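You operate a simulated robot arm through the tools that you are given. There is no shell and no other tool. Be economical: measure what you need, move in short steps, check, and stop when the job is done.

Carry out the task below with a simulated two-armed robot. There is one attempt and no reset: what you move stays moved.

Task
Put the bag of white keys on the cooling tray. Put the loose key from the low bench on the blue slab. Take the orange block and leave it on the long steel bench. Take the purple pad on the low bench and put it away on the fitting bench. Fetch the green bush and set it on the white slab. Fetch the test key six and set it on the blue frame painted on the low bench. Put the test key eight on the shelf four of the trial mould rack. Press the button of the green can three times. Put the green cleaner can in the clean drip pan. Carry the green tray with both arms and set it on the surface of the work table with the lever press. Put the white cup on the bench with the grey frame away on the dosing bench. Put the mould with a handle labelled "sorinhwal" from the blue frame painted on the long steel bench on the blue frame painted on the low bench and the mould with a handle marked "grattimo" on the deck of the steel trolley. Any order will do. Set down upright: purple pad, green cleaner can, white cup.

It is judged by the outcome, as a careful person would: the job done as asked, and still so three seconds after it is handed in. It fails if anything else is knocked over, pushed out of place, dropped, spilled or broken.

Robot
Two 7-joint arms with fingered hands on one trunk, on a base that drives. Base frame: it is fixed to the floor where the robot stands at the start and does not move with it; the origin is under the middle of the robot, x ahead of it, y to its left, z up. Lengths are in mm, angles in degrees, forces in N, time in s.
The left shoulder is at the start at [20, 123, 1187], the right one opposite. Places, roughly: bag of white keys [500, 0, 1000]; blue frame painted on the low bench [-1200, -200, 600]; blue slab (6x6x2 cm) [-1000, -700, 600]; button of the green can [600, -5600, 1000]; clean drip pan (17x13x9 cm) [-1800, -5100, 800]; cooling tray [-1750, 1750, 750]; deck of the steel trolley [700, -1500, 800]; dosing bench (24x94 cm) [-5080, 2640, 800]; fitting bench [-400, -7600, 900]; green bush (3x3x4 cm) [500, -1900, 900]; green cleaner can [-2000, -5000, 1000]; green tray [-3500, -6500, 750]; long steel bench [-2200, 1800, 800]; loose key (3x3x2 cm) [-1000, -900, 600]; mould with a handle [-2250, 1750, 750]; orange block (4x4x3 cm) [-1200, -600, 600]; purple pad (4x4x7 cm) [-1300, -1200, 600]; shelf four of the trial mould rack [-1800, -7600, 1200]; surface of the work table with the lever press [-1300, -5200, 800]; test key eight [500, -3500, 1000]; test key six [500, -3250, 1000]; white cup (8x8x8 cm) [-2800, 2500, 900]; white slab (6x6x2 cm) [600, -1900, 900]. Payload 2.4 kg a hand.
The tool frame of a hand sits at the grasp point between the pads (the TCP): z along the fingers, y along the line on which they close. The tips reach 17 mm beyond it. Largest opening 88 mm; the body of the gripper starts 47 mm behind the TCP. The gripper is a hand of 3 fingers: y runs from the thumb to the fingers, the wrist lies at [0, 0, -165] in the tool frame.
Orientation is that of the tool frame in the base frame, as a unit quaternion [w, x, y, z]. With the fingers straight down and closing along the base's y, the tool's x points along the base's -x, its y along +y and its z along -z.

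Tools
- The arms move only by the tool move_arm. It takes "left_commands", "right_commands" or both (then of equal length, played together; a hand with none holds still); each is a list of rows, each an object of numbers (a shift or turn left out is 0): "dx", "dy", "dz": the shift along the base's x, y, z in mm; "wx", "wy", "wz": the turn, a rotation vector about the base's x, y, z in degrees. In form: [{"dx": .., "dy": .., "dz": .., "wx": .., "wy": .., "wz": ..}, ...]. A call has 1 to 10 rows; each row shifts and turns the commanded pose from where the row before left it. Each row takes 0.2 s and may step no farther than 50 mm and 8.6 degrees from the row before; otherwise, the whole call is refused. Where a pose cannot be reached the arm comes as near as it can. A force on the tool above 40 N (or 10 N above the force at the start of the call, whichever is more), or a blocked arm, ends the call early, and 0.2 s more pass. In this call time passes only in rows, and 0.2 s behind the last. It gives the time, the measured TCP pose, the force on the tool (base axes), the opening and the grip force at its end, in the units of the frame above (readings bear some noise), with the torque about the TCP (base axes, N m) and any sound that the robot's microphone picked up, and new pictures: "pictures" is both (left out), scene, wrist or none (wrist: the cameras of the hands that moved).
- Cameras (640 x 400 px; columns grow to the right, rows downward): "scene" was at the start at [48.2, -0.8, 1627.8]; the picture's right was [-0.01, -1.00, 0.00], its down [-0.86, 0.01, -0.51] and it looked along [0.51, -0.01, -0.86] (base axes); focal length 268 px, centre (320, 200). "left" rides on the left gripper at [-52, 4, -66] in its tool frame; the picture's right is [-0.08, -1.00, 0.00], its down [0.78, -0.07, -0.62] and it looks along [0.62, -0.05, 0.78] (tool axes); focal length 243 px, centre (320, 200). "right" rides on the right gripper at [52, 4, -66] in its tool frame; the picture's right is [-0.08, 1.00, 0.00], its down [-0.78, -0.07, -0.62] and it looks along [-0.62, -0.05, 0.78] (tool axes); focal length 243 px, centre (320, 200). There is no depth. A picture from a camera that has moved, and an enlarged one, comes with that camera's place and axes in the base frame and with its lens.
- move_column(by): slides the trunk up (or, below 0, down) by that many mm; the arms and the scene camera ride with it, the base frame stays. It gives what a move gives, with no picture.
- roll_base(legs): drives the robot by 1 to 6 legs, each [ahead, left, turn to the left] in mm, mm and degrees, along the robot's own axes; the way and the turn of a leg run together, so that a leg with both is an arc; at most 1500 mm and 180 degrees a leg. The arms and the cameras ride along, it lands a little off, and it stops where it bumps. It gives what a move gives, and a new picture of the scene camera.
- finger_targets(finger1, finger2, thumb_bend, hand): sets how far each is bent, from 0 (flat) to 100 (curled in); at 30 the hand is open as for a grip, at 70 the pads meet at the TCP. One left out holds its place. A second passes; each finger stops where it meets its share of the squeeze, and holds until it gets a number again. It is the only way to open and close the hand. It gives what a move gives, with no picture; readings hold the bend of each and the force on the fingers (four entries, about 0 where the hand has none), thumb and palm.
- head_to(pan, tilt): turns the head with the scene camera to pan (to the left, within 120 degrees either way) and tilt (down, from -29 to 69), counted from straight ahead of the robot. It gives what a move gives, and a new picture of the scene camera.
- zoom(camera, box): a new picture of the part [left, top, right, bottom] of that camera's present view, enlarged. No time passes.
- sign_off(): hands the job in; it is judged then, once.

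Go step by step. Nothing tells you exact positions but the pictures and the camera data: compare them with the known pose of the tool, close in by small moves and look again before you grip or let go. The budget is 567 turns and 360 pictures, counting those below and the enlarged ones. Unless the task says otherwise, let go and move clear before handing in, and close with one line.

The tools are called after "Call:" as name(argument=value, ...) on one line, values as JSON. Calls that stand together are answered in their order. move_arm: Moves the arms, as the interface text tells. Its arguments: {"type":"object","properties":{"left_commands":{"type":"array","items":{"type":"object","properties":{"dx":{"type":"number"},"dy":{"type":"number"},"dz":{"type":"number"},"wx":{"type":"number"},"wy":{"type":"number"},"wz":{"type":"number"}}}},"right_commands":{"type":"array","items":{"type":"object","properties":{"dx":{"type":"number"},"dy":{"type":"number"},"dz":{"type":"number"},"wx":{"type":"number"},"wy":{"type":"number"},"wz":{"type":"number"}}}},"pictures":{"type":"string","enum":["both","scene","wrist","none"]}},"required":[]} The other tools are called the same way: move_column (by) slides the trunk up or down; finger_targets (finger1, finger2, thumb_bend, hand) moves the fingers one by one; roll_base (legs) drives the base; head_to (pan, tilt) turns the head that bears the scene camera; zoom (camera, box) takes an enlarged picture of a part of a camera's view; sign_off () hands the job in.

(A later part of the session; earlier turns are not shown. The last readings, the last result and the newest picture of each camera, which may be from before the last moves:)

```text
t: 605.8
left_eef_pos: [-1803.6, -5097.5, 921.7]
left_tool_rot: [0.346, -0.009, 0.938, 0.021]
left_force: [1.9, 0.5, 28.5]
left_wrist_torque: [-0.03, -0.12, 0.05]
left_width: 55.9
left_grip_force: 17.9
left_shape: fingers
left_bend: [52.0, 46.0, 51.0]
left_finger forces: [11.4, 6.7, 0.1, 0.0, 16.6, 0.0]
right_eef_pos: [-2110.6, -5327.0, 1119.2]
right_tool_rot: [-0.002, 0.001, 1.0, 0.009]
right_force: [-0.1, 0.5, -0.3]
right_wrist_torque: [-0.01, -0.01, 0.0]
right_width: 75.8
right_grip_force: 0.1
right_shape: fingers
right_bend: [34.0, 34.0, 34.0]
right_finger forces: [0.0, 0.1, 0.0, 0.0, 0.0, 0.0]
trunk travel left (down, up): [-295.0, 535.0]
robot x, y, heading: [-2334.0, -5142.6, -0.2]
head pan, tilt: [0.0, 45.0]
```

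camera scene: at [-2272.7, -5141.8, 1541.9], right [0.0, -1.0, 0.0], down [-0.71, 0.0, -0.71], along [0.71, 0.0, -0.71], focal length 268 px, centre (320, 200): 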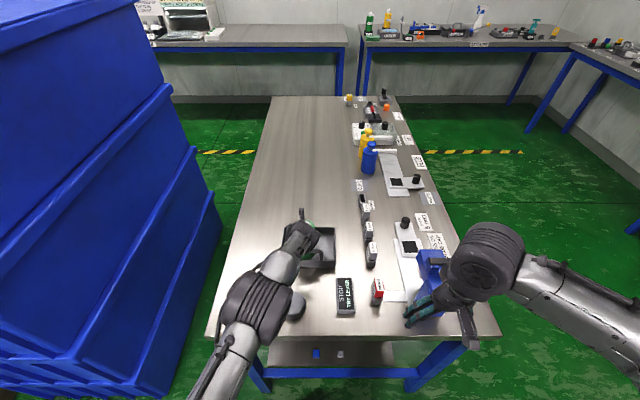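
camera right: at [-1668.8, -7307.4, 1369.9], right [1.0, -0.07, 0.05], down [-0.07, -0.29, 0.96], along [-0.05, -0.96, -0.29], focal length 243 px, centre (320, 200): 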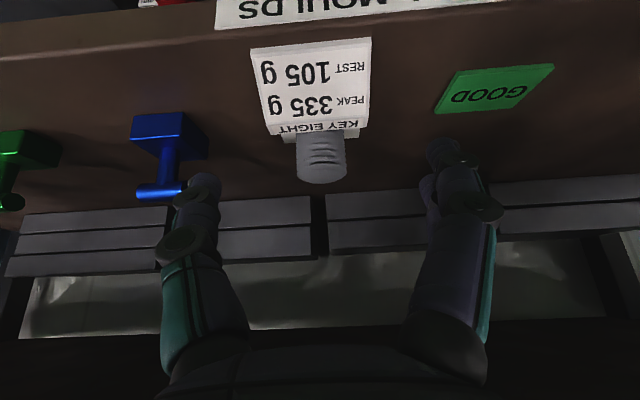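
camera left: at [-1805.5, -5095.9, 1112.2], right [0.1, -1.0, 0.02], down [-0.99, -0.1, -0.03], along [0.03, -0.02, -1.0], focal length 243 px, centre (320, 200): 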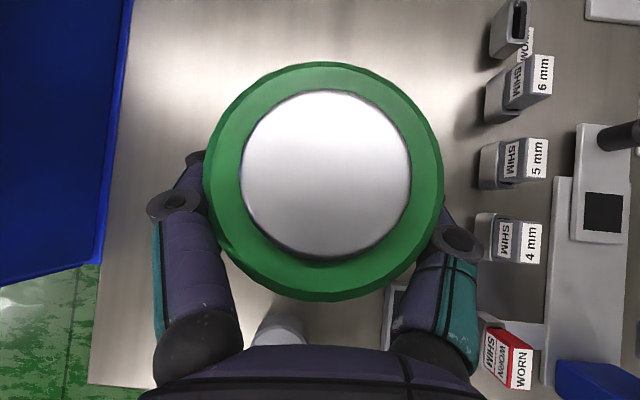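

Firm contact with the pan floor. Ease up slightly, release and lift off.

Call:
move_arm(left_commands=[{"dz": 2.5}], pictures="none")

Call:
finger_targets(hand="left", finger1=33, finger2=33, thumb_bend=33)

Call:
move_arm(left_commands=[{"dz": 25}, {"dz": 40}, {"dz": 40}], pictures="wrist")

```text
t: 606.2
left_eef_pos: [-1803.9, -5097.6, 921.2]
left_tool_rot: [0.343, -0.007, 0.939, 0.021]
left_force: [5.3, 0.2, 23.9]
left_wrist_torque: [0.03, -0.14, 0.03]
left_width: 56.2
left_grip_force: 17.2
left_shape: fingers
left_bend: [52.0, 46.0, 51.0]
left_finger forces: [11.2, 6.5, 0.0, 0.0, 16.2, 0.1]
right_eef_pos: [-2109.3, -5326.6, 1118.8]
right_tool_rot: [-0.002, 0.002, 1.0, 0.009]
right_force: [-0.6, 0.2, -0.2]
right_wrist_torque: [0.0, 0.0, -0.02]
right_width: 75.7
right_grip_force: 0.0
right_shape: fingers
right_bend: [34.0, 34.0, 34.0]
right_finger forces: [0.0, 0.1, 0.0, 0.1, 0.1, 0.0]
trunk travel left (down, up): [-295.0, 535.0]
robot x, y, heading: [-2332.5, -5141.9, -0.4]
head pan, tilt: [0.0, 45.0]
```

```text
t: 607.2
left_eef_pos: [-1802.9, -5097.0, 921.6]
left_tool_rot: [0.342, -0.008, 0.939, 0.021]
left_force: [-0.1, 0.1, 0.3]
left_wrist_torque: [-0.02, 0.0, 0.03]
left_width: 78.1
left_grip_force: 0.5
left_shape: fingers
left_bend: [33.0, 33.0, 33.0]
left_finger forces: [0.4, 0.0, 0.0, 0.1, 0.0, 0.0]
right_eef_pos: [-2106.5, -5327.0, 1117.2]
right_tool_rot: [-0.003, 0.001, 1.0, 0.009]
right_force: [0.2, -0.6, 0.7]
right_wrist_torque: [0.0, -0.03, 0.05]
right_width: 76.1
right_grip_force: 0.1
right_shape: fingers
right_bend: [34.0, 34.0, 34.0]
right_finger forces: [0.0, 0.0, 0.0, 0.1, 0.0, 0.1]
trunk travel left (down, up): [-295.0, 535.0]
robot x, y, heading: [-2338.8, -5138.9, -0.2]
head pan, tilt: [0.0, 45.0]
```

```text
t: 608.0
left_eef_pos: [-1804.3, -5095.4, 1024.8]
left_tool_rot: [0.342, -0.008, 0.939, 0.023]
left_force: [0.3, 0.2, 0.0]
left_wrist_torque: [-0.01, 0.01, -0.01]
left_width: 78.1
left_grip_force: 0.0
left_shape: fingers
left_bend: [33.0, 33.0, 33.0]
left_finger forces: [0.0, 0.1, 0.0, 0.0, 0.1, 0.0]
right_eef_pos: [-2109.1, -5326.6, 1118.7]
right_tool_rot: [-0.004, 0.001, 1.0, 0.01]
right_force: [-0.9, 0.9, 0.3]
right_wrist_torque: [-0.01, 0.01, -0.01]
right_width: 75.8
right_grip_force: 0.0
right_shape: fingers
right_bend: [34.0, 34.0, 34.0]
right_finger forces: [0.0, 0.0, 0.1, 0.0, 0.1, 0.0]
trunk travel left (down, up): [-295.0, 535.0]
robot x, y, heading: [-2335.6, -5142.2, -0.4]
head pan, tilt: [0.0, 45.0]
camera left: at [-1807.2, -5094.7, 1108.0], right [0.09, -1.0, 0.02], down [-1.0, -0.09, -0.03], along [0.03, -0.02, -1.0], focal length 243 px, centre (320, 200)
```

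left: 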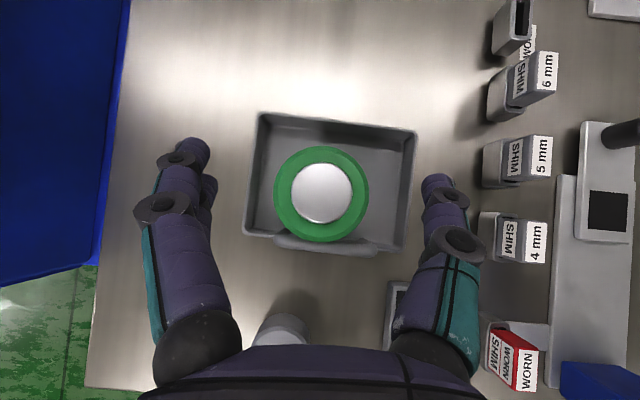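

The can stands in the drip pan. Now the cap: moving above it to pick it up again.

Call:
move_arm(left_commands=[{"dx": -40, "dy": 6}, {"dx": -40, "dy": 6}, {"dx": -40, "dy": 6}, {"dx": -40, "dy": 6}, {"dz": -40}, {"dz": -40}], pictures="wrist")

```text
t: 609.4
left_eef_pos: [-1954.6, -5080.7, 980.6]
left_tool_rot: [0.322, 0.003, 0.947, -0.01]
left_force: [0.0, -0.2, 0.4]
left_wrist_torque: [-0.03, 0.0, -0.01]
left_width: 78.2
left_grip_force: 0.1
left_shape: fingers
left_bend: [33.0, 33.0, 33.0]
left_finger forces: [0.0, 0.1, 0.1, 0.0, 0.0, 0.1]
left hand out of reach, approached as far as the arm can: row 5, 6
right_eef_pos: [-2107.2, -5325.4, 1118.5]
right_tool_rot: [-0.004, 0.0, 1.0, 0.01]
right_force: [-0.1, -0.8, 0.4]
right_wrist_torque: [0.0, -0.03, -0.02]
right_width: 75.8
right_grip_force: 0.0
right_shape: fingers
right_bend: [34.0, 34.0, 34.0]
right_finger forces: [0.0, 0.1, 0.0, 0.1, 0.0, 0.0]
trunk travel left (down, up): [-295.0, 535.0]
robot x, y, heading: [-2335.2, -5144.2, -0.3]
head pan, tilt: [0.0, 45.0]
camera left: at [-1954.1, -5075.6, 1064.3], right [0.05, -1.0, 0.07], down [-1.0, -0.05, 0.02], along [-0.01, -0.07, -1.0], focal length 243 px, centre (320, 200)
```

left: 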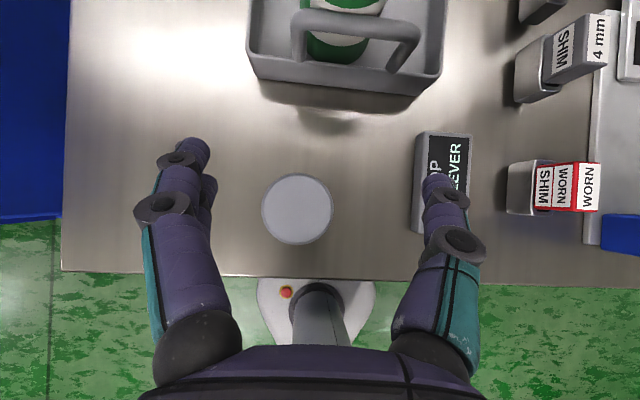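

The arm is cramped here; I'll back the base up 100 mm for a better posture.

Call:
move_arm(left_commands=[{"dz": 40}], pictures="none")

Call:
roll_base(legs=[[-110, 0, 0]])

Call:
move_arm(left_commands=[{"dx": 35, "dy": 5}, {"dx": 35, "dy": 5}, {"dx": 35}, {"dz": -40}, {"dz": -30}, {"dz": -30}], pictures="wrist")

```text
t: 609.8
left_eef_pos: [-1956.6, -5071.2, 1001.3]
left_tool_rot: [0.341, -0.007, 0.94, 0.021]
left_force: [0.3, -0.2, 0.0]
left_wrist_torque: [-0.01, -0.02, 0.03]
left_width: 77.9
left_grip_force: 0.0
left_shape: fingers
left_bend: [33.0, 33.0, 33.0]
left_finger forces: [0.1, 0.0, 0.0, 0.0, 0.1, 0.0]
right_eef_pos: [-2108.6, -5325.7, 1118.8]
right_tool_rot: [-0.003, 0.001, 1.0, 0.009]
right_force: [0.2, 0.3, -0.3]
right_wrist_torque: [0.02, -0.03, -0.02]
right_width: 76.1
right_grip_force: 0.2
right_shape: fingers
right_bend: [34.0, 34.0, 34.0]
right_finger forces: [0.1, 0.0, 0.1, 0.1, 0.1, 0.0]
trunk travel left (down, up): [-295.0, 535.0]
robot x, y, heading: [-2336.9, -5144.9, -0.2]
head pan, tilt: [0.0, 45.0]
```

```text
t: 611.0
left_eef_pos: [-2066.1, -5071.3, 1000.9]
left_tool_rot: [0.342, -0.008, 0.939, 0.022]
left_force: [-0.6, -0.6, -0.1]
left_wrist_torque: [-0.01, -0.01, -0.02]
left_width: 77.8
left_grip_force: 0.1
left_shape: fingers
left_bend: [33.0, 33.0, 33.0]
left_finger forces: [0.0, 0.1, 0.0, 0.0, 0.0, 0.0]
right_eef_pos: [-2218.6, -5326.4, 1117.9]
right_tool_rot: [-0.003, 0.001, 1.0, 0.01]
right_force: [0.0, 0.3, -1.0]
right_wrist_torque: [0.0, 0.01, 0.02]
right_width: 75.9
right_grip_force: 0.1
right_shape: fingers
right_bend: [34.0, 34.0, 34.0]
right_finger forces: [0.1, 0.1, 0.0, 0.0, 0.0, 0.0]
trunk travel left (down, up): [-295.0, 535.0]
robot x, y, heading: [-2445.1, -5146.2, -0.1]
head pan, tilt: [0.0, 45.0]
camera scene: at [-2384.5, -5141.5, 1542.0], right [0.0, -1.0, 0.0], down [-0.71, 0.0, -0.71], along [0.71, 0.0, -0.71], focal length 268 px, centre (320, 200)
```

scene: 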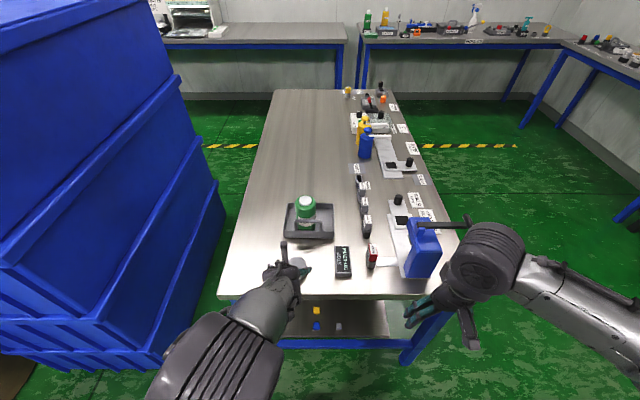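

```text
t: 612.4
left_eef_pos: [-1960.4, -5060.8, 898.9]
left_tool_rot: [0.34, -0.007, 0.94, 0.021]
left_force: [0.5, -0.2, 0.4]
left_wrist_torque: [0.04, 0.02, 0.01]
left_width: 78.0
left_grip_force: 0.1
left_shape: fingers
left_bend: [33.0, 33.0, 33.0]
left_finger forces: [0.0, 0.1, 0.0, 0.0, 0.0, 0.1]
right_eef_pos: [-2218.5, -5327.8, 1119.9]
right_tool_rot: [-0.004, 0.001, 1.0, 0.01]
right_force: [0.4, -0.1, 0.4]
right_wrist_torque: [0.02, -0.02, -0.03]
right_width: 76.0
right_grip_force: 0.0
right_shape: fingers
right_bend: [34.0, 34.0, 34.0]
right_finger forces: [0.0, 0.1, 0.0, 0.1, 0.0, 0.1]
trunk travel left (down, up): [-295.0, 535.0]
robot x, y, heading: [-2445.0, -5143.9, -0.1]
head pan, tilt: [0.0, 45.0]
camera left: at [-1962.7, -5060.1, 982.3], right [0.09, -1.0, 0.02], down [-1.0, -0.09, -0.02], along [0.03, -0.02, -1.0], focal length 243 px, centre (320, 200)
```

left: 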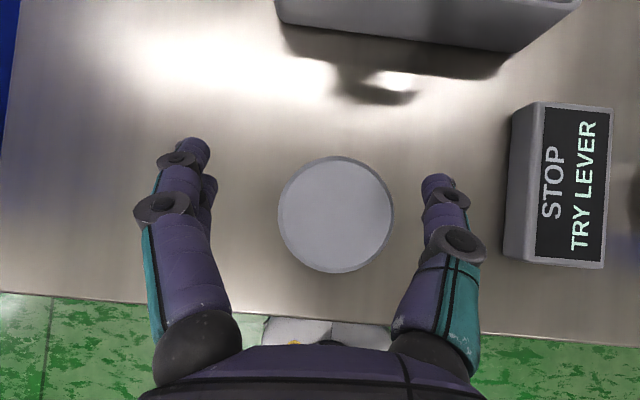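

Call:
move_arm(left_commands=[{"dx": -5, "dy": -11, "dz": -25}, {"dz": -25}, {"dz": -5}], pictures="none")

Call:
finger_targets(hand="left", finger1=58, finger2=52, thumb_bend=58)

Call:
move_arm(left_commands=[{"dz": 20}, {"dz": 40}, {"dz": 40}], pictures="wrist")

```text
t: 613.2
left_eef_pos: [-1942.9, -5071.1, 851.1]
left_tool_rot: [0.34, -0.007, 0.94, 0.021]
left_force: [0.3, 0.0, -0.7]
left_wrist_torque: [0.01, 0.01, 0.01]
left_width: 78.0
left_grip_force: 0.0
left_shape: fingers
left_bend: [33.0, 33.0, 33.0]
left_finger forces: [0.0, 0.0, 0.1, 0.1, 0.1, 0.0]
left hand out of reach, approached as far as the arm can: row 1, 2
right_eef_pos: [-2219.0, -5326.0, 1119.2]
right_tool_rot: [-0.003, 0.001, 1.0, 0.01]
right_force: [1.0, 0.5, -1.0]
right_wrist_torque: [0.0, 0.0, -0.01]
right_width: 76.0
right_grip_force: 0.1
right_shape: fingers
right_bend: [34.0, 34.0, 34.0]
right_finger forces: [0.1, 0.0, 0.1, 0.0, 0.0, 0.0]
trunk travel left (down, up): [-295.0, 535.0]
robot x, y, heading: [-2445.9, -5142.4, 0.1]
head pan, tilt: [0.0, 45.0]
```

```text
t: 614.2
left_eef_pos: [-1942.5, -5070.3, 852.0]
left_tool_rot: [0.339, -0.008, 0.94, 0.022]
left_force: [0.9, -0.7, 0.4]
left_wrist_torque: [0.0, 0.04, -0.03]
left_width: 28.8
left_grip_force: 3.4
left_shape: fingers
left_bend: [57.0, 50.0, 55.0]
left_finger forces: [0.0, 2.9, 0.1, 0.1, 3.3, 0.0]
right_eef_pos: [-2218.7, -5326.8, 1120.5]
right_tool_rot: [-0.003, 0.001, 1.0, 0.01]
right_force: [0.0, -0.2, 0.6]
right_wrist_torque: [0.01, 0.01, -0.02]
right_width: 75.6
right_grip_force: 0.1
right_shape: fingers
right_bend: [34.0, 34.0, 34.0]
right_finger forces: [0.1, 0.1, 0.0, 0.1, 0.1, 0.1]
trunk travel left (down, up): [-295.0, 535.0]
robot x, y, heading: [-2442.6, -5139.6, -0.2]
head pan, tilt: [0.0, 45.0]
```

```text
t: 615.0
left_eef_pos: [-1940.7, -5072.5, 953.1]
left_tool_rot: [0.342, -0.007, 0.94, 0.02]
left_force: [0.5, 0.3, -0.7]
left_wrist_torque: [0.03, 0.04, 0.02]
left_width: 25.1
left_grip_force: 0.0
left_shape: fingers
left_bend: [57.0, 52.0, 57.0]
left_finger forces: [0.0, 0.0, 0.0, 0.0, 0.0, 0.0]
right_eef_pos: [-2217.7, -5326.8, 1118.7]
right_tool_rot: [-0.004, 0.001, 1.0, 0.01]
right_force: [0.2, -0.3, 0.5]
right_wrist_torque: [0.0, 0.02, 0.0]
right_width: 75.8
right_grip_force: 0.2
right_shape: fingers
right_bend: [34.0, 34.0, 34.0]
right_finger forces: [0.0, 0.0, 0.0, 0.0, 0.0, 0.1]
trunk travel left (down, up): [-295.0, 535.0]
robot x, y, heading: [-2449.8, -5137.3, -0.3]
head pan, tilt: [0.0, 45.0]
camera left: at [-1944.6, -5071.9, 1035.9], right [0.09, -1.0, 0.02], down [-1.0, -0.09, -0.03], along [0.03, -0.02, -1.0], focal length 243 px, centre (320, 200)
```

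left: 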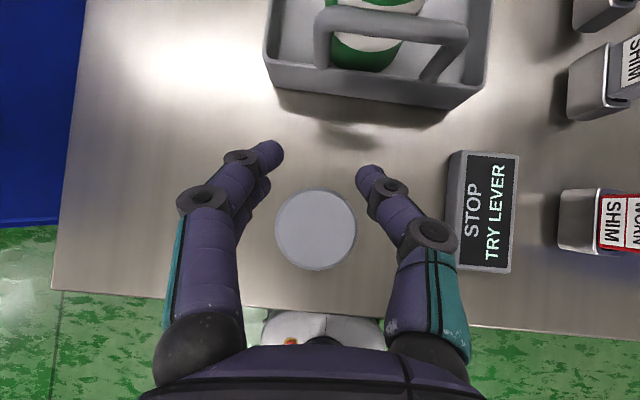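

The arm hit a posture limit and missed the cap (which is undisturbed). I'll reset the elbow by swinging up and outward, then come back in.

Call:
finger_targets(hand="left", finger1=33, finger2=33, thumb_bend=33)

Call:
move_arm(left_commands=[{"dz": 40, "dy": 20}, {"dz": 40, "dy": 30}, {"dy": 45}, {"dy": 45}, {"dy": 45, "dx": -20}, {"dy": 30, "dx": -20}], pictures="none")

Call:
move_arm(left_commands=[{"dy": -45, "dz": -20}, {"dy": -45, "dz": -25, "dx": 5}, {"dy": -45, "dz": -30, "dx": 5}, {"dy": -45, "dz": -20, "dx": 5}, {"dy": -34, "dz": -30}, {"dz": -25}], pictures="scene")

```text
t: 616.0
left_eef_pos: [-1941.1, -5073.3, 952.3]
left_tool_rot: [0.342, -0.008, 0.939, 0.022]
left_force: [-0.7, 0.6, 0.4]
left_wrist_torque: [0.01, 0.03, 0.01]
left_width: 77.8
left_grip_force: 0.1
left_shape: fingers
left_bend: [33.0, 33.0, 33.0]
left_finger forces: [0.0, 0.0, 0.1, 0.0, 0.0, 0.0]
right_eef_pos: [-2217.4, -5326.2, 1119.7]
right_tool_rot: [-0.003, 0.0, 1.0, 0.01]
right_force: [-0.1, -0.4, 0.1]
right_wrist_torque: [-0.02, 0.01, 0.0]
right_width: 75.8
right_grip_force: 0.0
right_shape: fingers
right_bend: [34.0, 34.0, 34.0]
right_finger forces: [0.1, 0.0, 0.0, 0.1, 0.0, 0.1]
trunk travel left (down, up): [-295.0, 535.0]
robot x, y, heading: [-2444.3, -5145.7, -0.1]
head pan, tilt: [0.0, 45.0]
```

```text
t: 617.4
left_eef_pos: [-1981.5, -4856.2, 1033.2]
left_tool_rot: [0.342, -0.007, 0.94, 0.022]
left_force: [0.3, 0.5, -0.1]
left_wrist_torque: [0.0, -0.05, 0.0]
left_width: 77.8
left_grip_force: 0.0
left_shape: fingers
left_bend: [33.0, 33.0, 33.0]
left_finger forces: [0.0, 0.0, 0.0, 0.0, 0.1, 0.0]
right_eef_pos: [-2217.4, -5326.4, 1117.6]
right_tool_rot: [-0.004, 0.0, 1.0, 0.01]
right_force: [0.3, 0.7, 0.2]
right_wrist_torque: [0.0, 0.05, 0.01]
right_width: 75.8
right_grip_force: 0.1
right_shape: fingers
right_bend: [34.0, 34.0, 34.0]
right_finger forces: [0.1, 0.0, 0.1, 0.0, 0.1, 0.1]
trunk travel left (down, up): [-295.0, 535.0]
robot x, y, heading: [-2444.5, -5142.0, -0.0]
head pan, tilt: [0.0, 45.0]
```

```text
refused: row 2 steps farther than a row can; nothing moved
```

Call:
move_arm(left_commands=[{"dy": -45, "dz": -15}, {"dy": -43, "dz": -20, "dx": 5}, {"dy": -43, "dz": -20, "dx": 5}, {"dy": -43, "dz": -20, "dx": 5}, {"dy": -42, "dz": -20}, {"dz": -40}], pictures="scene")

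```text
t: 618.8
left_eef_pos: [-1961.7, -5060.0, 902.2]
left_tool_rot: [0.339, -0.009, 0.941, 0.019]
left_force: [0.4, -1.2, 0.1]
left_wrist_torque: [0.0, 0.0, -0.03]
left_width: 77.6
left_grip_force: 0.1
left_shape: fingers
left_bend: [33.0, 33.0, 33.0]
left_finger forces: [0.1, 0.0, 0.1, 0.0, 0.0, 0.0]
left hand out of reach, approached as far as the arm can: row 5, 6
right_eef_pos: [-2217.7, -5326.7, 1117.9]
right_tool_rot: [-0.003, 0.001, 1.0, 0.01]
right_force: [1.2, 0.8, -0.9]
right_wrist_torque: [-0.01, -0.02, 0.01]
right_width: 75.8
right_grip_force: 0.0
right_shape: fingers
right_bend: [34.0, 34.0, 34.0]
right_finger forces: [0.0, 0.0, 0.0, 0.0, 0.0, 0.0]
trunk travel left (down, up): [-295.0, 535.0]
robot x, y, heading: [-2446.8, -5141.7, -0.1]
head pan, tilt: [0.0, 45.0]
camera scene: at [-2382.2, -5141.5, 1541.8], right [0.0, -1.0, 0.0], down [-0.71, 0.0, -0.71], along [0.71, 0.0, -0.71], focal length 268 px, centre (320, 200)
```

scene: 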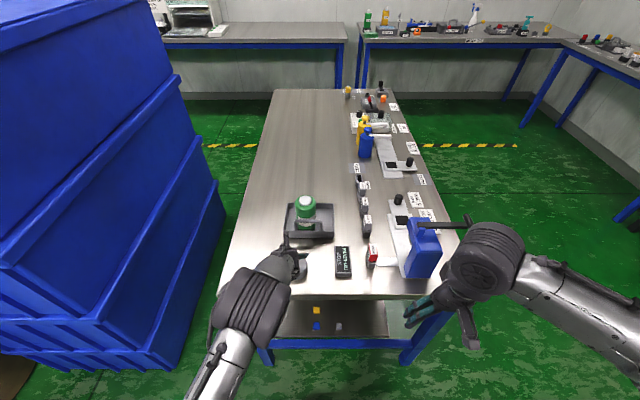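

The limit comes from reaching inward; shifting the base 90 mm to the right instead.

Call:
move_arm(left_commands=[{"dz": 40}], pictures="none")

Call:
roll_base(legs=[[20, -95, 0]])

Call:
move_arm(left_commands=[{"dy": 40, "dx": -12}, {"dy": 43, "dx": -12}, {"dz": -40}, {"dz": -35}], pictures="wrist")

```text
t: 619.2
left_eef_pos: [-1963.3, -5060.2, 944.5]
left_tool_rot: [0.341, -0.007, 0.94, 0.022]
left_force: [-0.2, -0.1, -0.9]
left_wrist_torque: [0.01, 0.0, 0.03]
left_width: 77.7
left_grip_force: 0.1
left_shape: fingers
left_bend: [33.0, 33.0, 33.0]
left_finger forces: [0.0, 0.1, 0.1, 0.2, 0.0, 0.0]
right_eef_pos: [-2218.0, -5327.0, 1118.8]
right_tool_rot: [-0.003, 0.001, 1.0, 0.01]
right_force: [0.1, 0.2, 0.3]
right_wrist_torque: [0.0, 0.0, 0.0]
right_width: 76.0
right_grip_force: 0.1
right_shape: fingers
right_bend: [34.0, 34.0, 34.0]
right_finger forces: [0.0, 0.0, 0.0, 0.0, 0.1, 0.1]
trunk travel left (down, up): [-295.0, 535.0]
robot x, y, heading: [-2446.0, -5143.3, -0.2]
head pan, tilt: [0.0, 45.0]
```

```text
t: 620.3
left_eef_pos: [-1942.1, -5155.4, 943.4]
left_tool_rot: [0.341, -0.007, 0.94, 0.022]
left_force: [0.2, -0.5, 0.6]
left_wrist_torque: [0.02, 0.0, 0.01]
left_width: 77.9
left_grip_force: 0.0
left_shape: fingers
left_bend: [33.0, 33.0, 33.0]
left_finger forces: [0.0, 0.0, 0.0, 0.0, 0.1, 0.0]
right_eef_pos: [-2197.9, -5422.5, 1117.5]
right_tool_rot: [-0.004, 0.001, 1.0, 0.011]
right_force: [0.5, 0.7, -0.1]
right_wrist_torque: [0.02, -0.03, -0.01]
right_width: 75.9
right_grip_force: 0.0
right_shape: fingers
right_bend: [34.0, 34.0, 34.0]
right_finger forces: [0.0, 0.1, 0.0, 0.0, 0.1, 0.1]
trunk travel left (down, up): [-295.0, 535.0]
robot x, y, heading: [-2426.8, -5234.0, -0.2]
head pan, tilt: [0.0, 45.0]
camera scene: at [-2362.7, -5237.7, 1541.9], right [0.0, -1.0, 0.0], down [-0.71, 0.0, -0.71], along [0.71, 0.0, -0.71], focal length 268 px, centre (320, 200)
```

scene: 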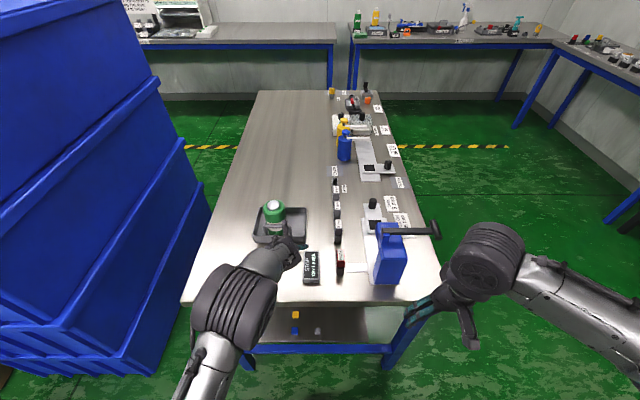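

```text
t: 621.3
left_eef_pos: [-1965.9, -5069.6, 868.6]
left_tool_rot: [0.341, -0.008, 0.94, 0.021]
left_force: [-0.1, 0.0, 0.2]
left_wrist_torque: [0.01, 0.0, 0.01]
left_width: 77.7
left_grip_force: 0.1
left_shape: fingers
left_bend: [33.0, 33.0, 33.0]
left_finger forces: [0.0, 0.1, 0.0, 0.0, 0.1, 0.0]
right_eef_pos: [-2198.6, -5420.4, 1119.6]
right_tool_rot: [-0.004, 0.001, 1.0, 0.01]
right_force: [-0.7, -0.4, -0.2]
right_wrist_torque: [0.0, 0.01, 0.02]
right_width: 75.9
right_grip_force: 0.0
right_shape: fingers
right_bend: [34.0, 34.0, 34.0]
right_finger forces: [0.1, 0.1, 0.0, 0.0, 0.1, 0.0]
trunk travel left (down, up): [-295.0, 535.0]
robot x, y, heading: [-2425.9, -5241.8, -0.0]
head pan, tilt: [0.0, 45.0]
camera left: at [-1969.3, -5068.5, 951.8], right [0.09, -1.0, 0.02], down [-1.0, -0.09, -0.03], along [0.03, -0.02, -1.0], focal length 243 px, centre (320, 200)
```

left: 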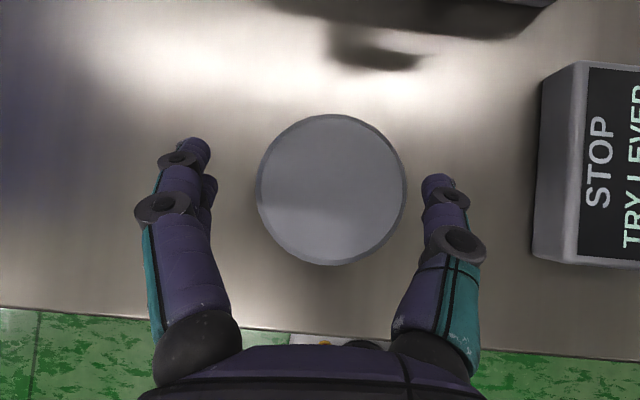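

Call:
move_arm(left_commands=[{"dx": 4, "dy": -5, "dz": -13}, {"dz": -12}], pictures="none")

Call:
finger_targets(hand="left", finger1=60, finger2=60, thumb_bend=60)

Call:
move_arm(left_commands=[{"dz": 20}, {"dz": 40}, {"dz": 45}, {"dz": 45}, {"dz": 45}], pictures="wrist")

```text
t: 621.9
left_eef_pos: [-1962.5, -5076.1, 842.9]
left_tool_rot: [0.341, -0.008, 0.94, 0.022]
left_force: [0.2, -0.3, 0.3]
left_wrist_torque: [-0.02, -0.01, 0.0]
left_width: 77.8
left_grip_force: 0.0
left_shape: fingers
left_bend: [33.0, 33.0, 33.0]
left_finger forces: [0.0, 0.1, 0.1, 0.0, 0.0, 0.0]
right_eef_pos: [-2197.8, -5419.9, 1118.9]
right_tool_rot: [-0.004, 0.001, 1.0, 0.009]
right_force: [0.4, -0.6, 0.0]
right_wrist_torque: [0.0, -0.03, 0.03]
right_width: 76.0
right_grip_force: 0.1
right_shape: fingers
right_bend: [34.0, 34.0, 34.0]
right_finger forces: [0.0, 0.0, 0.0, 0.1, 0.0, 0.0]
trunk travel left (down, up): [-295.0, 535.0]
robot x, y, heading: [-2425.4, -5240.0, -0.2]
head pan, tilt: [0.0, 45.0]
```

```text
t: 622.9
left_eef_pos: [-1962.2, -5077.0, 844.8]
left_tool_rot: [0.342, -0.008, 0.94, 0.022]
left_force: [-0.3, 0.3, -0.7]
left_wrist_torque: [0.05, -0.03, 0.0]
left_width: 49.7
left_grip_force: 12.2
left_shape: fingers
left_bend: [52.0, 49.0, 51.0]
left_finger forces: [7.5, 5.3, 0.0, 0.1, 12.4, 0.0]
right_eef_pos: [-2197.5, -5420.9, 1118.6]
right_tool_rot: [-0.002, 0.001, 1.0, 0.009]
right_force: [0.2, 0.3, 0.4]
right_wrist_torque: [0.02, -0.01, -0.02]
right_width: 75.8
right_grip_force: 0.0
right_shape: fingers
right_bend: [34.0, 34.0, 34.0]
right_finger forces: [0.0, 0.0, 0.0, 0.0, 0.1, 0.0]
trunk travel left (down, up): [-295.0, 535.0]
robot x, y, heading: [-2426.4, -5234.5, -0.3]
head pan, tilt: [0.0, 45.0]
```

```text
t: 624.1
left_eef_pos: [-1962.2, -5077.0, 1037.3]
left_tool_rot: [0.341, -0.006, 0.94, 0.021]
left_force: [0.2, 0.5, 0.0]
left_wrist_torque: [-0.02, -0.02, 0.01]
left_width: 49.7
left_grip_force: 12.4
left_shape: fingers
left_bend: [52.0, 50.0, 51.0]
left_finger forces: [7.3, 5.1, 0.0, 0.1, 12.2, 0.1]
right_eef_pos: [-2199.4, -5420.5, 1119.4]
right_tool_rot: [-0.004, 0.001, 1.0, 0.01]
right_force: [0.4, 0.6, -0.8]
right_wrist_torque: [-0.05, 0.0, 0.01]
right_width: 75.9
right_grip_force: 0.1
right_shape: fingers
right_bend: [34.0, 34.0, 34.0]
right_finger forces: [0.0, 0.0, 0.1, 0.0, 0.1, 0.0]
trunk travel left (down, up): [-295.0, 535.0]
robot x, y, heading: [-2424.8, -5241.1, -0.2]
head pan, tilt: [0.0, 45.0]
camera left: at [-1965.4, -5075.6, 1121.6], right [0.09, -1.0, 0.02], down [-1.0, -0.09, -0.03], along [0.03, -0.02, -1.0], focal length 243 px, centre (320, 200)
```

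left: 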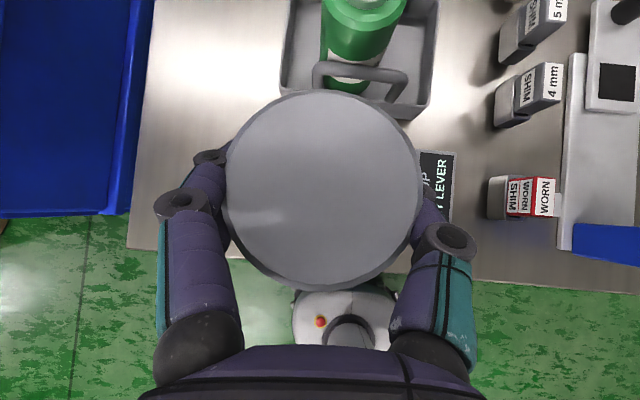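

Cap is held level. Driving forward and bringing it over the can at ≈(-1799,-5098).

Call:
roll_base(legs=[[88, 0, 0]])

Call:
move_arm(left_commands=[{"dx": 25, "dy": -7}, {"dx": 25, "dy": -7}, {"dx": 23, "dy": -6}], pictures="wrist")

```text
t: 625.2
left_eef_pos: [-1873.2, -5076.7, 1036.8]
left_tool_rot: [0.341, -0.007, 0.94, 0.022]
left_force: [0.3, 0.5, -0.6]
left_wrist_torque: [0.0, 0.02, 0.0]
left_width: 49.4
left_grip_force: 12.4
left_shape: fingers
left_bend: [52.0, 50.0, 51.0]
left_finger forces: [7.3, 5.1, 0.1, 0.1, 12.2, 0.1]
right_eef_pos: [-2109.8, -5422.0, 1119.0]
right_tool_rot: [-0.004, 0.001, 1.0, 0.01]
right_force: [0.5, -0.1, -0.9]
right_wrist_torque: [0.01, 0.0, 0.02]
right_width: 75.9
right_grip_force: 0.1
right_shape: fingers
right_bend: [34.0, 34.0, 34.0]
right_finger forces: [0.0, 0.0, 0.1, 0.0, 0.0, 0.0]
trunk travel left (down, up): [-295.0, 535.0]
robot x, y, heading: [-2341.4, -5236.7, -0.2]
head pan, tilt: [0.0, 45.0]
camera scene: at [-2274.3, -5236.3, 1541.8], right [0.0, -1.0, 0.0], down [-0.71, 0.0, -0.71], along [0.71, 0.0, -0.71], focal length 268 px, centre (320, 200)
```

scene: 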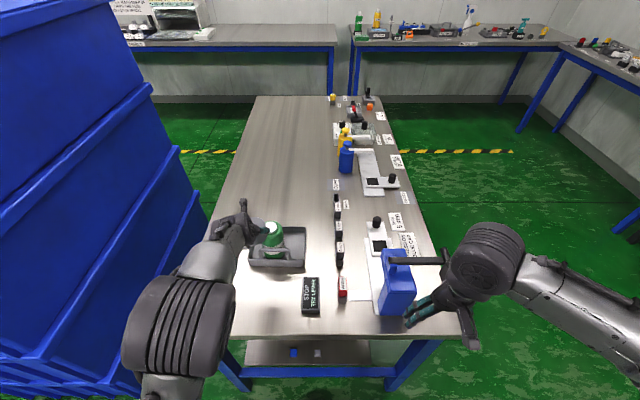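

```text
t: 626.0
left_eef_pos: [-1801.9, -5097.3, 1037.8]
left_tool_rot: [0.341, -0.008, 0.94, 0.022]
left_force: [0.3, 0.1, -0.2]
left_wrist_torque: [0.02, 0.03, -0.01]
left_width: 49.4
left_grip_force: 11.7
left_shape: fingers
left_bend: [52.0, 50.0, 51.0]
left_finger forces: [7.3, 5.0, 0.1, 0.0, 12.0, 0.0]
right_eef_pos: [-2110.8, -5421.3, 1118.5]
right_tool_rot: [-0.004, 0.001, 1.0, 0.01]
right_force: [0.0, -0.9, 0.2]
right_wrist_torque: [-0.01, 0.01, -0.03]
right_width: 76.2
right_grip_force: 0.1
right_shape: fingers
right_bend: [34.0, 34.0, 34.0]
right_finger forces: [0.0, 0.0, 0.0, 0.1, 0.1, 0.0]
trunk travel left (down, up): [-295.0, 535.0]
robot x, y, heading: [-2337.1, -5236.0, -0.4]
head pan, tilt: [0.0, 45.0]
camera left: at [-1804.4, -5096.2, 1121.3], right [0.09, -1.0, 0.02], down [-1.0, -0.09, -0.03], along [0.03, -0.02, -1.0], focal length 243 px, centre (320, 200)
```

left: 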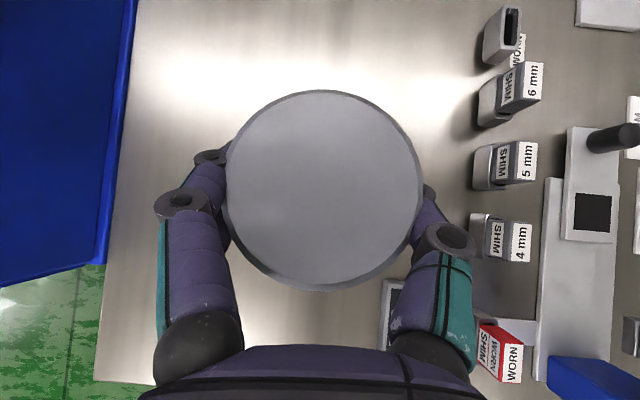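

Lowering the cap onto the neck in small steps, watching force and sound.

Call:
move_arm(left_commands=[{"dz": -20}, {"dz": -15}, {"dz": -5}, {"dz": -4}], pictures="none")

Call:
move_arm(left_commands=[{"dz": -4}, {"dz": -4}, {"dz": -4}, {"dz": -4}], pictures="none")

```text
t: 627.0
left_eef_pos: [-1801.8, -5096.4, 993.0]
left_tool_rot: [0.341, -0.007, 0.94, 0.021]
left_force: [0.2, -0.4, -0.7]
left_wrist_torque: [0.01, 0.02, 0.01]
left_width: 49.2
left_grip_force: 12.4
left_shape: fingers
left_bend: [52.0, 50.0, 51.0]
left_finger forces: [7.2, 5.0, 0.1, 0.0, 11.9, 0.1]
right_eef_pos: [-2110.6, -5421.7, 1119.1]
right_tool_rot: [-0.004, 0.001, 1.0, 0.01]
right_force: [0.2, 0.5, -0.4]
right_wrist_torque: [0.0, 0.0, -0.02]
right_width: 76.0
right_grip_force: 0.0
right_shape: fingers
right_bend: [34.0, 34.0, 34.0]
right_finger forces: [0.0, 0.0, 0.0, 0.0, 0.1, 0.0]
trunk travel left (down, up): [-295.0, 535.0]
robot x, y, heading: [-2336.3, -5231.2, -0.1]
head pan, tilt: [0.0, 45.0]
```

```text
t: 628.0
left_eef_pos: [-1800.5, -5096.8, 977.2]
left_tool_rot: [0.342, -0.008, 0.94, 0.021]
left_force: [0.8, 0.5, 0.3]
left_wrist_torque: [0.02, 0.0, -0.03]
left_width: 49.1
left_grip_force: 12.0
left_shape: fingers
left_bend: [52.0, 50.0, 51.0]
left_finger forces: [7.1, 4.9, 0.0, 0.0, 11.9, 0.0]
right_eef_pos: [-2111.5, -5420.5, 1119.2]
right_tool_rot: [-0.004, 0.001, 1.0, 0.009]
right_force: [-0.6, 1.1, -0.2]
right_wrist_torque: [0.0, -0.02, 0.01]
right_width: 75.8
right_grip_force: 0.1
right_shape: fingers
right_bend: [34.0, 34.0, 34.0]
right_finger forces: [0.0, 0.0, 0.0, 0.0, 0.0, 0.0]
trunk travel left (down, up): [-295.0, 535.0]
robot x, y, heading: [-2341.9, -5237.0, -0.1]
head pan, tilt: [0.0, 45.0]
```

Call:
move_arm(left_commands=[{"dz": -3}, {"dz": -3}, {"dz": -3}], pictures="none")

Call:
move_arm(left_commands=[{"dz": -3}, {"dz": -3}, {"dz": -3}], pictures="none")

Call:
zoom(camera="scene", box=[200, 190, 320, 290])

```text
t: 628.8
left_eef_pos: [-1802.6, -5099.0, 968.8]
left_tool_rot: [0.343, -0.007, 0.939, 0.021]
left_force: [0.6, -0.6, 6.3]
left_wrist_torque: [0.17, -0.08, 0.03]
left_width: 49.1
left_grip_force: 12.9
left_shape: fingers
left_bend: [53.0, 50.0, 52.0]
left_finger forces: [7.1, 5.6, 0.1, 0.1, 13.0, 0.1]
right_eef_pos: [-2111.9, -5421.1, 1119.0]
right_tool_rot: [-0.003, 0.001, 1.0, 0.009]
right_force: [0.2, -0.3, 0.3]
right_wrist_torque: [-0.04, -0.01, -0.03]
right_width: 76.0
right_grip_force: 0.1
right_shape: fingers
right_bend: [34.0, 34.0, 34.0]
right_finger forces: [0.0, 0.2, 0.0, 0.0, 0.0, 0.0]
trunk travel left (down, up): [-295.0, 535.0]
robot x, y, heading: [-2334.4, -5235.5, -0.2]
head pan, tilt: [0.0, 45.0]
```

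```text
t: 629.7
left_eef_pos: [-1801.2, -5097.5, 966.3]
left_tool_rot: [0.351, -0.006, 0.936, 0.023]
left_force: [-3.3, -1.1, 17.4]
left_wrist_torque: [0.24, -0.1, 0.07]
left_width: 48.4
left_grip_force: 14.9
left_shape: fingers
left_bend: [54.0, 54.0, 52.0]
left_finger forces: [6.7, 12.4, 0.1, 0.0, 11.3, 0.0]
right_eef_pos: [-2112.1, -5420.6, 1119.0]
right_tool_rot: [-0.003, 0.001, 1.0, 0.009]
right_force: [1.1, -0.8, 0.8]
right_wrist_torque: [-0.01, 0.01, 0.03]
right_width: 75.8
right_grip_force: 0.0
right_shape: fingers
right_bend: [34.0, 34.0, 34.0]
right_finger forces: [0.0, 0.1, 0.0, 0.1, 0.0, 0.0]
trunk travel left (down, up): [-295.0, 535.0]
robot x, y, heading: [-2340.2, -5235.1, 0.0]
head pan, tilt: [0.0, 45.0]
stopped in row 3 (left hand): the force on the tool passed its limit (the readings are from after the stop); the commanded pose is now the measured one
```

```text
4.00 times, centred on (260, 240) of scene
camera zoom: at [-2277.9, -5236.7, 1541.8], right [0.0, -1.0, 0.0], down [-0.71, 0.0, -0.71], along [0.71, 0.0, -0.71], focal length 1073 px, centre (560, 40)
```

zoom: 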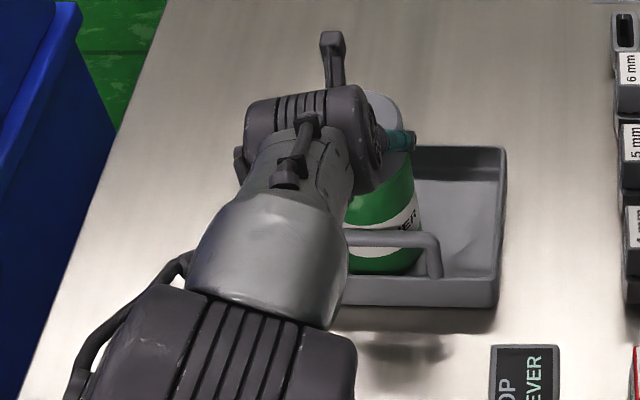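

The cap seems seated. Releasing and checking from above.

Call:
finger_targets(hand="left", finger1=33, finger2=33, thumb_bend=33)

Call:
move_arm(left_commands=[{"dz": 25}, {"dz": 40}, {"dz": 30}], pictures="wrist")

Call:
zoom(camera="scene", box=[200, 190, 320, 290])

```text
t: 630.7
left_eef_pos: [-1799.9, -5097.9, 963.7]
left_tool_rot: [0.348, -0.006, 0.937, 0.021]
left_force: [0.0, -0.5, 12.2]
left_wrist_torque: [0.37, 0.02, -0.07]
left_width: 81.2
left_grip_force: 7.1
left_shape: fingers
left_bend: [32.0, 41.0, 33.0]
left_finger forces: [3.0, 11.7, 0.0, 0.0, 0.0, 0.0]
right_eef_pos: [-2111.8, -5421.6, 1119.1]
right_tool_rot: [-0.003, 0.001, 1.0, 0.01]
right_force: [0.3, -0.8, 0.0]
right_wrist_torque: [0.01, 0.02, 0.0]
right_width: 75.6
right_grip_force: 0.2
right_shape: fingers
right_bend: [34.0, 34.0, 34.0]
right_finger forces: [0.0, 0.0, 0.0, 0.1, 0.0, 0.1]
trunk travel left (down, up): [-295.0, 535.0]
robot x, y, heading: [-2338.3, -5233.6, -0.1]
head pan, tilt: [0.0, 45.0]
```

```text
t: 631.5
left_eef_pos: [-1799.5, -5096.9, 1061.1]
left_tool_rot: [0.347, -0.007, 0.938, 0.022]
left_force: [0.1, -0.3, -0.1]
left_wrist_torque: [0.0, -0.04, 0.04]
left_width: 78.1
left_grip_force: 0.0
left_shape: fingers
left_bend: [33.0, 33.0, 33.0]
left_finger forces: [0.0, 0.0, 0.0, 0.0, 0.0, 0.1]
right_eef_pos: [-2112.0, -5421.5, 1119.3]
right_tool_rot: [-0.003, 0.001, 1.0, 0.01]
right_force: [0.6, -0.6, 0.0]
right_wrist_torque: [0.01, -0.02, 0.02]
right_width: 76.0
right_grip_force: 0.1
right_shape: fingers
right_bend: [34.0, 34.0, 34.0]
right_finger forces: [0.1, 0.0, 0.0, 0.1, 0.1, 0.1]
trunk travel left (down, up): [-295.0, 535.0]
robot x, y, heading: [-2339.6, -5240.1, -0.3]
head pan, tilt: [0.0, 45.0]
camera left: at [-1803.5, -5096.2, 1143.1], right [0.09, -1.0, 0.02], down [-0.99, -0.09, -0.04], along [0.04, -0.01, -1.0], focal length 243 px, centre (320, 200)
```

left: 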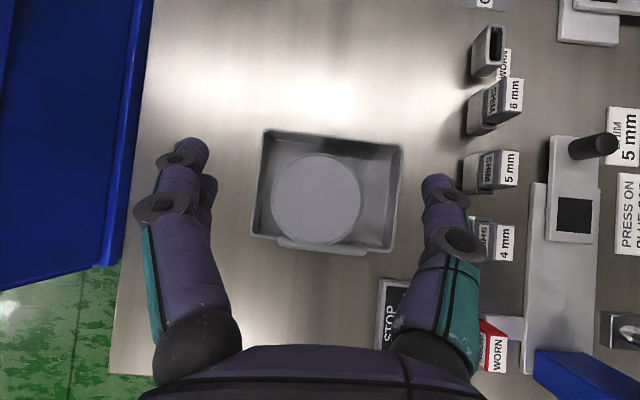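

```text
4.00 times, centred on (260, 240) of scene
camera zoom: at [-2276.1, -5236.3, 1541.9], right [0.0, -1.0, 0.0], down [-0.71, 0.0, -0.71], along [0.71, 0.0, -0.71], focal length 1073 px, centre (560, 40)
```

zoom: 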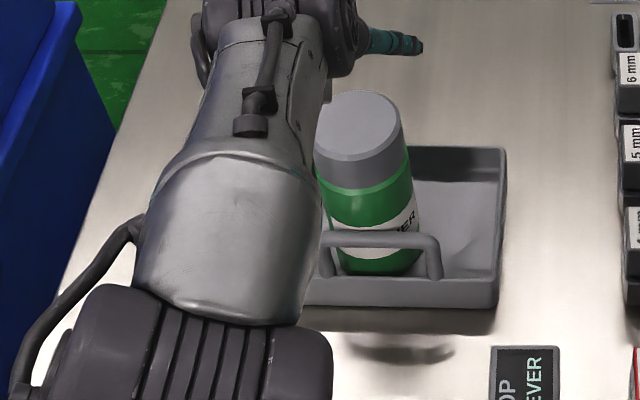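

The capped can stands in the pan. A gentle downward press with the fist to seat the cap.

Call:
finger_targets(hand="left", finger1=70, finger2=70, thumb_bend=70)

Call:
move_arm(left_commands=[{"dx": -10, "dz": -20}, {"dz": -20}, {"dz": -10}, {"dz": -6}, {"dz": -5}, {"dz": -4}], pictures="none")

```text
t: 632.5
left_eef_pos: [-1799.4, -5097.8, 1060.3]
left_tool_rot: [0.347, -0.007, 0.938, 0.022]
left_force: [1.2, -0.5, 0.1]
left_wrist_torque: [-0.01, -0.01, 0.0]
left_width: 0.0
left_grip_force: 0.1
left_shape: fingers
left_bend: [70.0, 70.0, 70.0]
left_finger forces: [0.0, 0.1, 0.1, 0.0, 0.0, 0.0]
right_eef_pos: [-2111.3, -5420.9, 1119.6]
right_tool_rot: [-0.004, 0.001, 1.0, 0.009]
right_force: [0.1, -0.5, 0.5]
right_wrist_torque: [-0.01, 0.02, 0.02]
right_width: 75.6
right_grip_force: 0.0
right_shape: fingers
right_bend: [34.0, 34.0, 34.0]
right_finger forces: [0.1, 0.0, 0.0, 0.0, 0.0, 0.0]
trunk travel left (down, up): [-295.0, 535.0]
robot x, y, heading: [-2338.2, -5234.1, -0.3]
head pan, tilt: [0.0, 45.0]
```

```text
t: 633.9
left_eef_pos: [-1809.6, -5095.4, 996.5]
left_tool_rot: [0.352, -0.008, 0.936, 0.024]
left_force: [2.4, 6.1, 32.1]
left_wrist_torque: [0.04, -0.09, -0.01]
left_width: 0.2
left_grip_force: 15.9
left_shape: fingers
left_bend: [70.0, 78.0, 70.0]
left_finger forces: [0.0, 27.3, 0.1, 0.0, 4.9, 0.0]
right_eef_pos: [-2113.4, -5421.0, 1117.9]
right_tool_rot: [-0.002, 0.001, 1.0, 0.009]
right_force: [-0.4, 0.5, -0.5]
right_wrist_torque: [0.02, -0.04, -0.01]
right_width: 75.7
right_grip_force: 0.1
right_shape: fingers
right_bend: [34.0, 34.0, 34.0]
right_finger forces: [0.1, 0.0, 0.1, 0.1, 0.1, 0.1]
trunk travel left (down, up): [-295.0, 535.0]
robot x, y, heading: [-2339.1, -5234.6, -0.4]
head pan, tilt: [0.0, 45.0]
```

No further movement — the cap sits fully. Withdrawing and turning to the green tray.

Call:
move_arm(left_commands=[{"dz": 40}, {"dz": 45}, {"dx": -30, "wy": 8}, {"dx": -40, "wy": 8}, {"dx": -40, "wy": 8}, {"dx": -40, "wy": 8}, {"dx": -30, "wy": 8}], pictures="none")

Call:
zoom(camera="scene", box=[180, 170, 340, 290])

Call:
roll_base(legs=[[-330, 0, 0], [0, 0, 180], [0, 1340, 0]])

```text
t: 635.5
left_eef_pos: [-1992.4, -5095.0, 1079.1]
left_tool_rot: [0.005, 0.001, 1.0, 0.024]
left_force: [-0.8, 0.5, 0.6]
left_wrist_torque: [-0.01, 0.02, 0.0]
left_width: 0.1
left_grip_force: 0.0
left_shape: fingers
left_bend: [70.0, 70.0, 70.0]
left_finger forces: [0.0, 0.0, 0.0, 0.1, 0.0, 0.1]
right_eef_pos: [-2110.8, -5421.3, 1118.8]
right_tool_rot: [-0.004, 0.001, 1.0, 0.009]
right_force: [-0.1, -0.6, -0.1]
right_wrist_torque: [0.06, -0.02, 0.02]
right_width: 75.8
right_grip_force: 0.1
right_shape: fingers
right_bend: [34.0, 34.0, 34.0]
right_finger forces: [0.0, 0.0, 0.0, 0.0, 0.0, 0.0]
trunk travel left (down, up): [-295.0, 535.0]
robot x, y, heading: [-2340.8, -5237.5, -0.1]
head pan, tilt: [0.0, 45.0]
heard: snap
```

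```text
3.33 times, centred on (260, 230) of scene
camera zoom: at [-2276.1, -5236.3, 1541.9], right [0.0, -1.0, 0.0], down [-0.71, 0.0, -0.71], along [0.71, 0.0, -0.71], focal length 894 px, centre (520, 100)
```

zoom: 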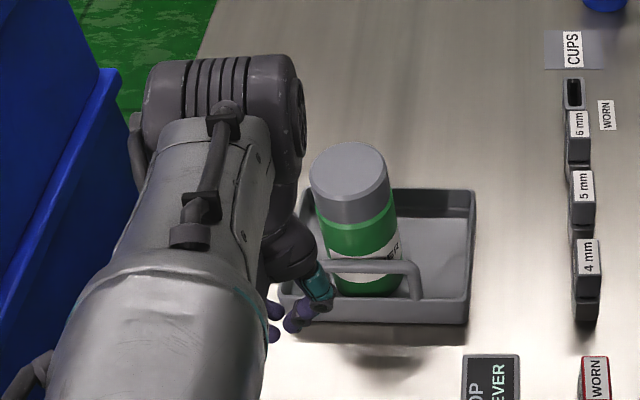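

```text
t: 651.3
left_eef_pos: [-2993.0, -6724.6, 1079.7]
left_tool_rot: [0.024, 1.0, 0.016, -0.004]
left_force: [-0.6, 0.4, 0.0]
left_wrist_torque: [0.0, -0.01, -0.02]
left_width: 0.0
left_grip_force: 0.1
left_shape: fingers
left_bend: [70.0, 70.0, 70.0]
left_finger forces: [0.1, 0.0, 0.0, 0.0, 0.0, 0.1]
right_eef_pos: [-2886.2, -6395.5, 1118.4]
right_tool_rot: [0.009, 1.0, 0.015, 0.003]
right_force: [-0.8, 0.6, 0.5]
right_wrist_torque: [-0.03, 0.03, 0.03]
right_width: 75.9
right_grip_force: 0.1
right_shape: fingers
right_bend: [34.0, 34.0, 34.0]
right_finger forces: [0.0, 0.0, 0.0, 0.0, 0.0, 0.0]
trunk travel left (down, up): [-295.0, 535.0]
robot x, y, heading: [-2651.6, -6571.4, -178.0]
head pan, tilt: [0.0, 45.0]
camera scene: at [-2712.8, -6573.8, 1541.9], right [-0.03, 1.0, 0.0], down [0.71, 0.02, -0.71], along [-0.71, -0.02, -0.71], focal length 268 px, centre (320, 200)
```

scene: 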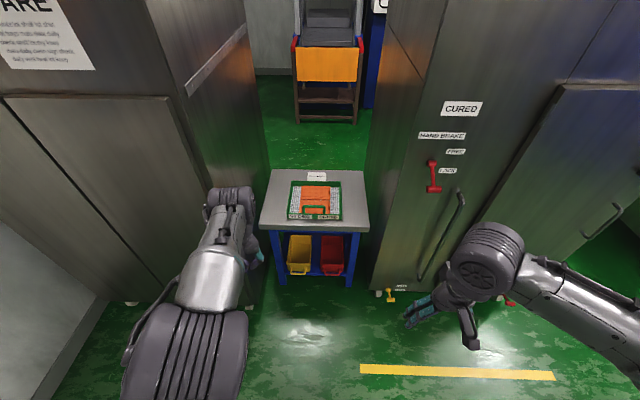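

Another snap — cap latched. The tray is ahead on a stand between the cabinets; zooming.

Call:
zoom(camera="scene", box=[255, 160, 375, 235])

```text
5.33 times, centred on (315, 198) of scene
camera zoom: at [-2712.8, -6573.8, 1541.9], right [-0.03, 1.0, 0.0], down [0.71, 0.02, -0.71], along [-0.71, -0.02, -0.71], focal length 1430 px, centre (347, 213)
```

zoom: 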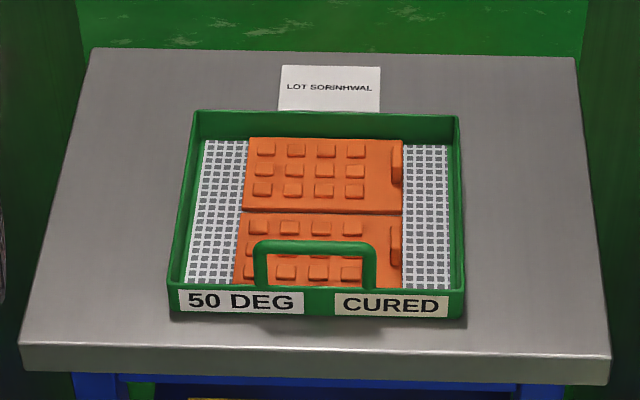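

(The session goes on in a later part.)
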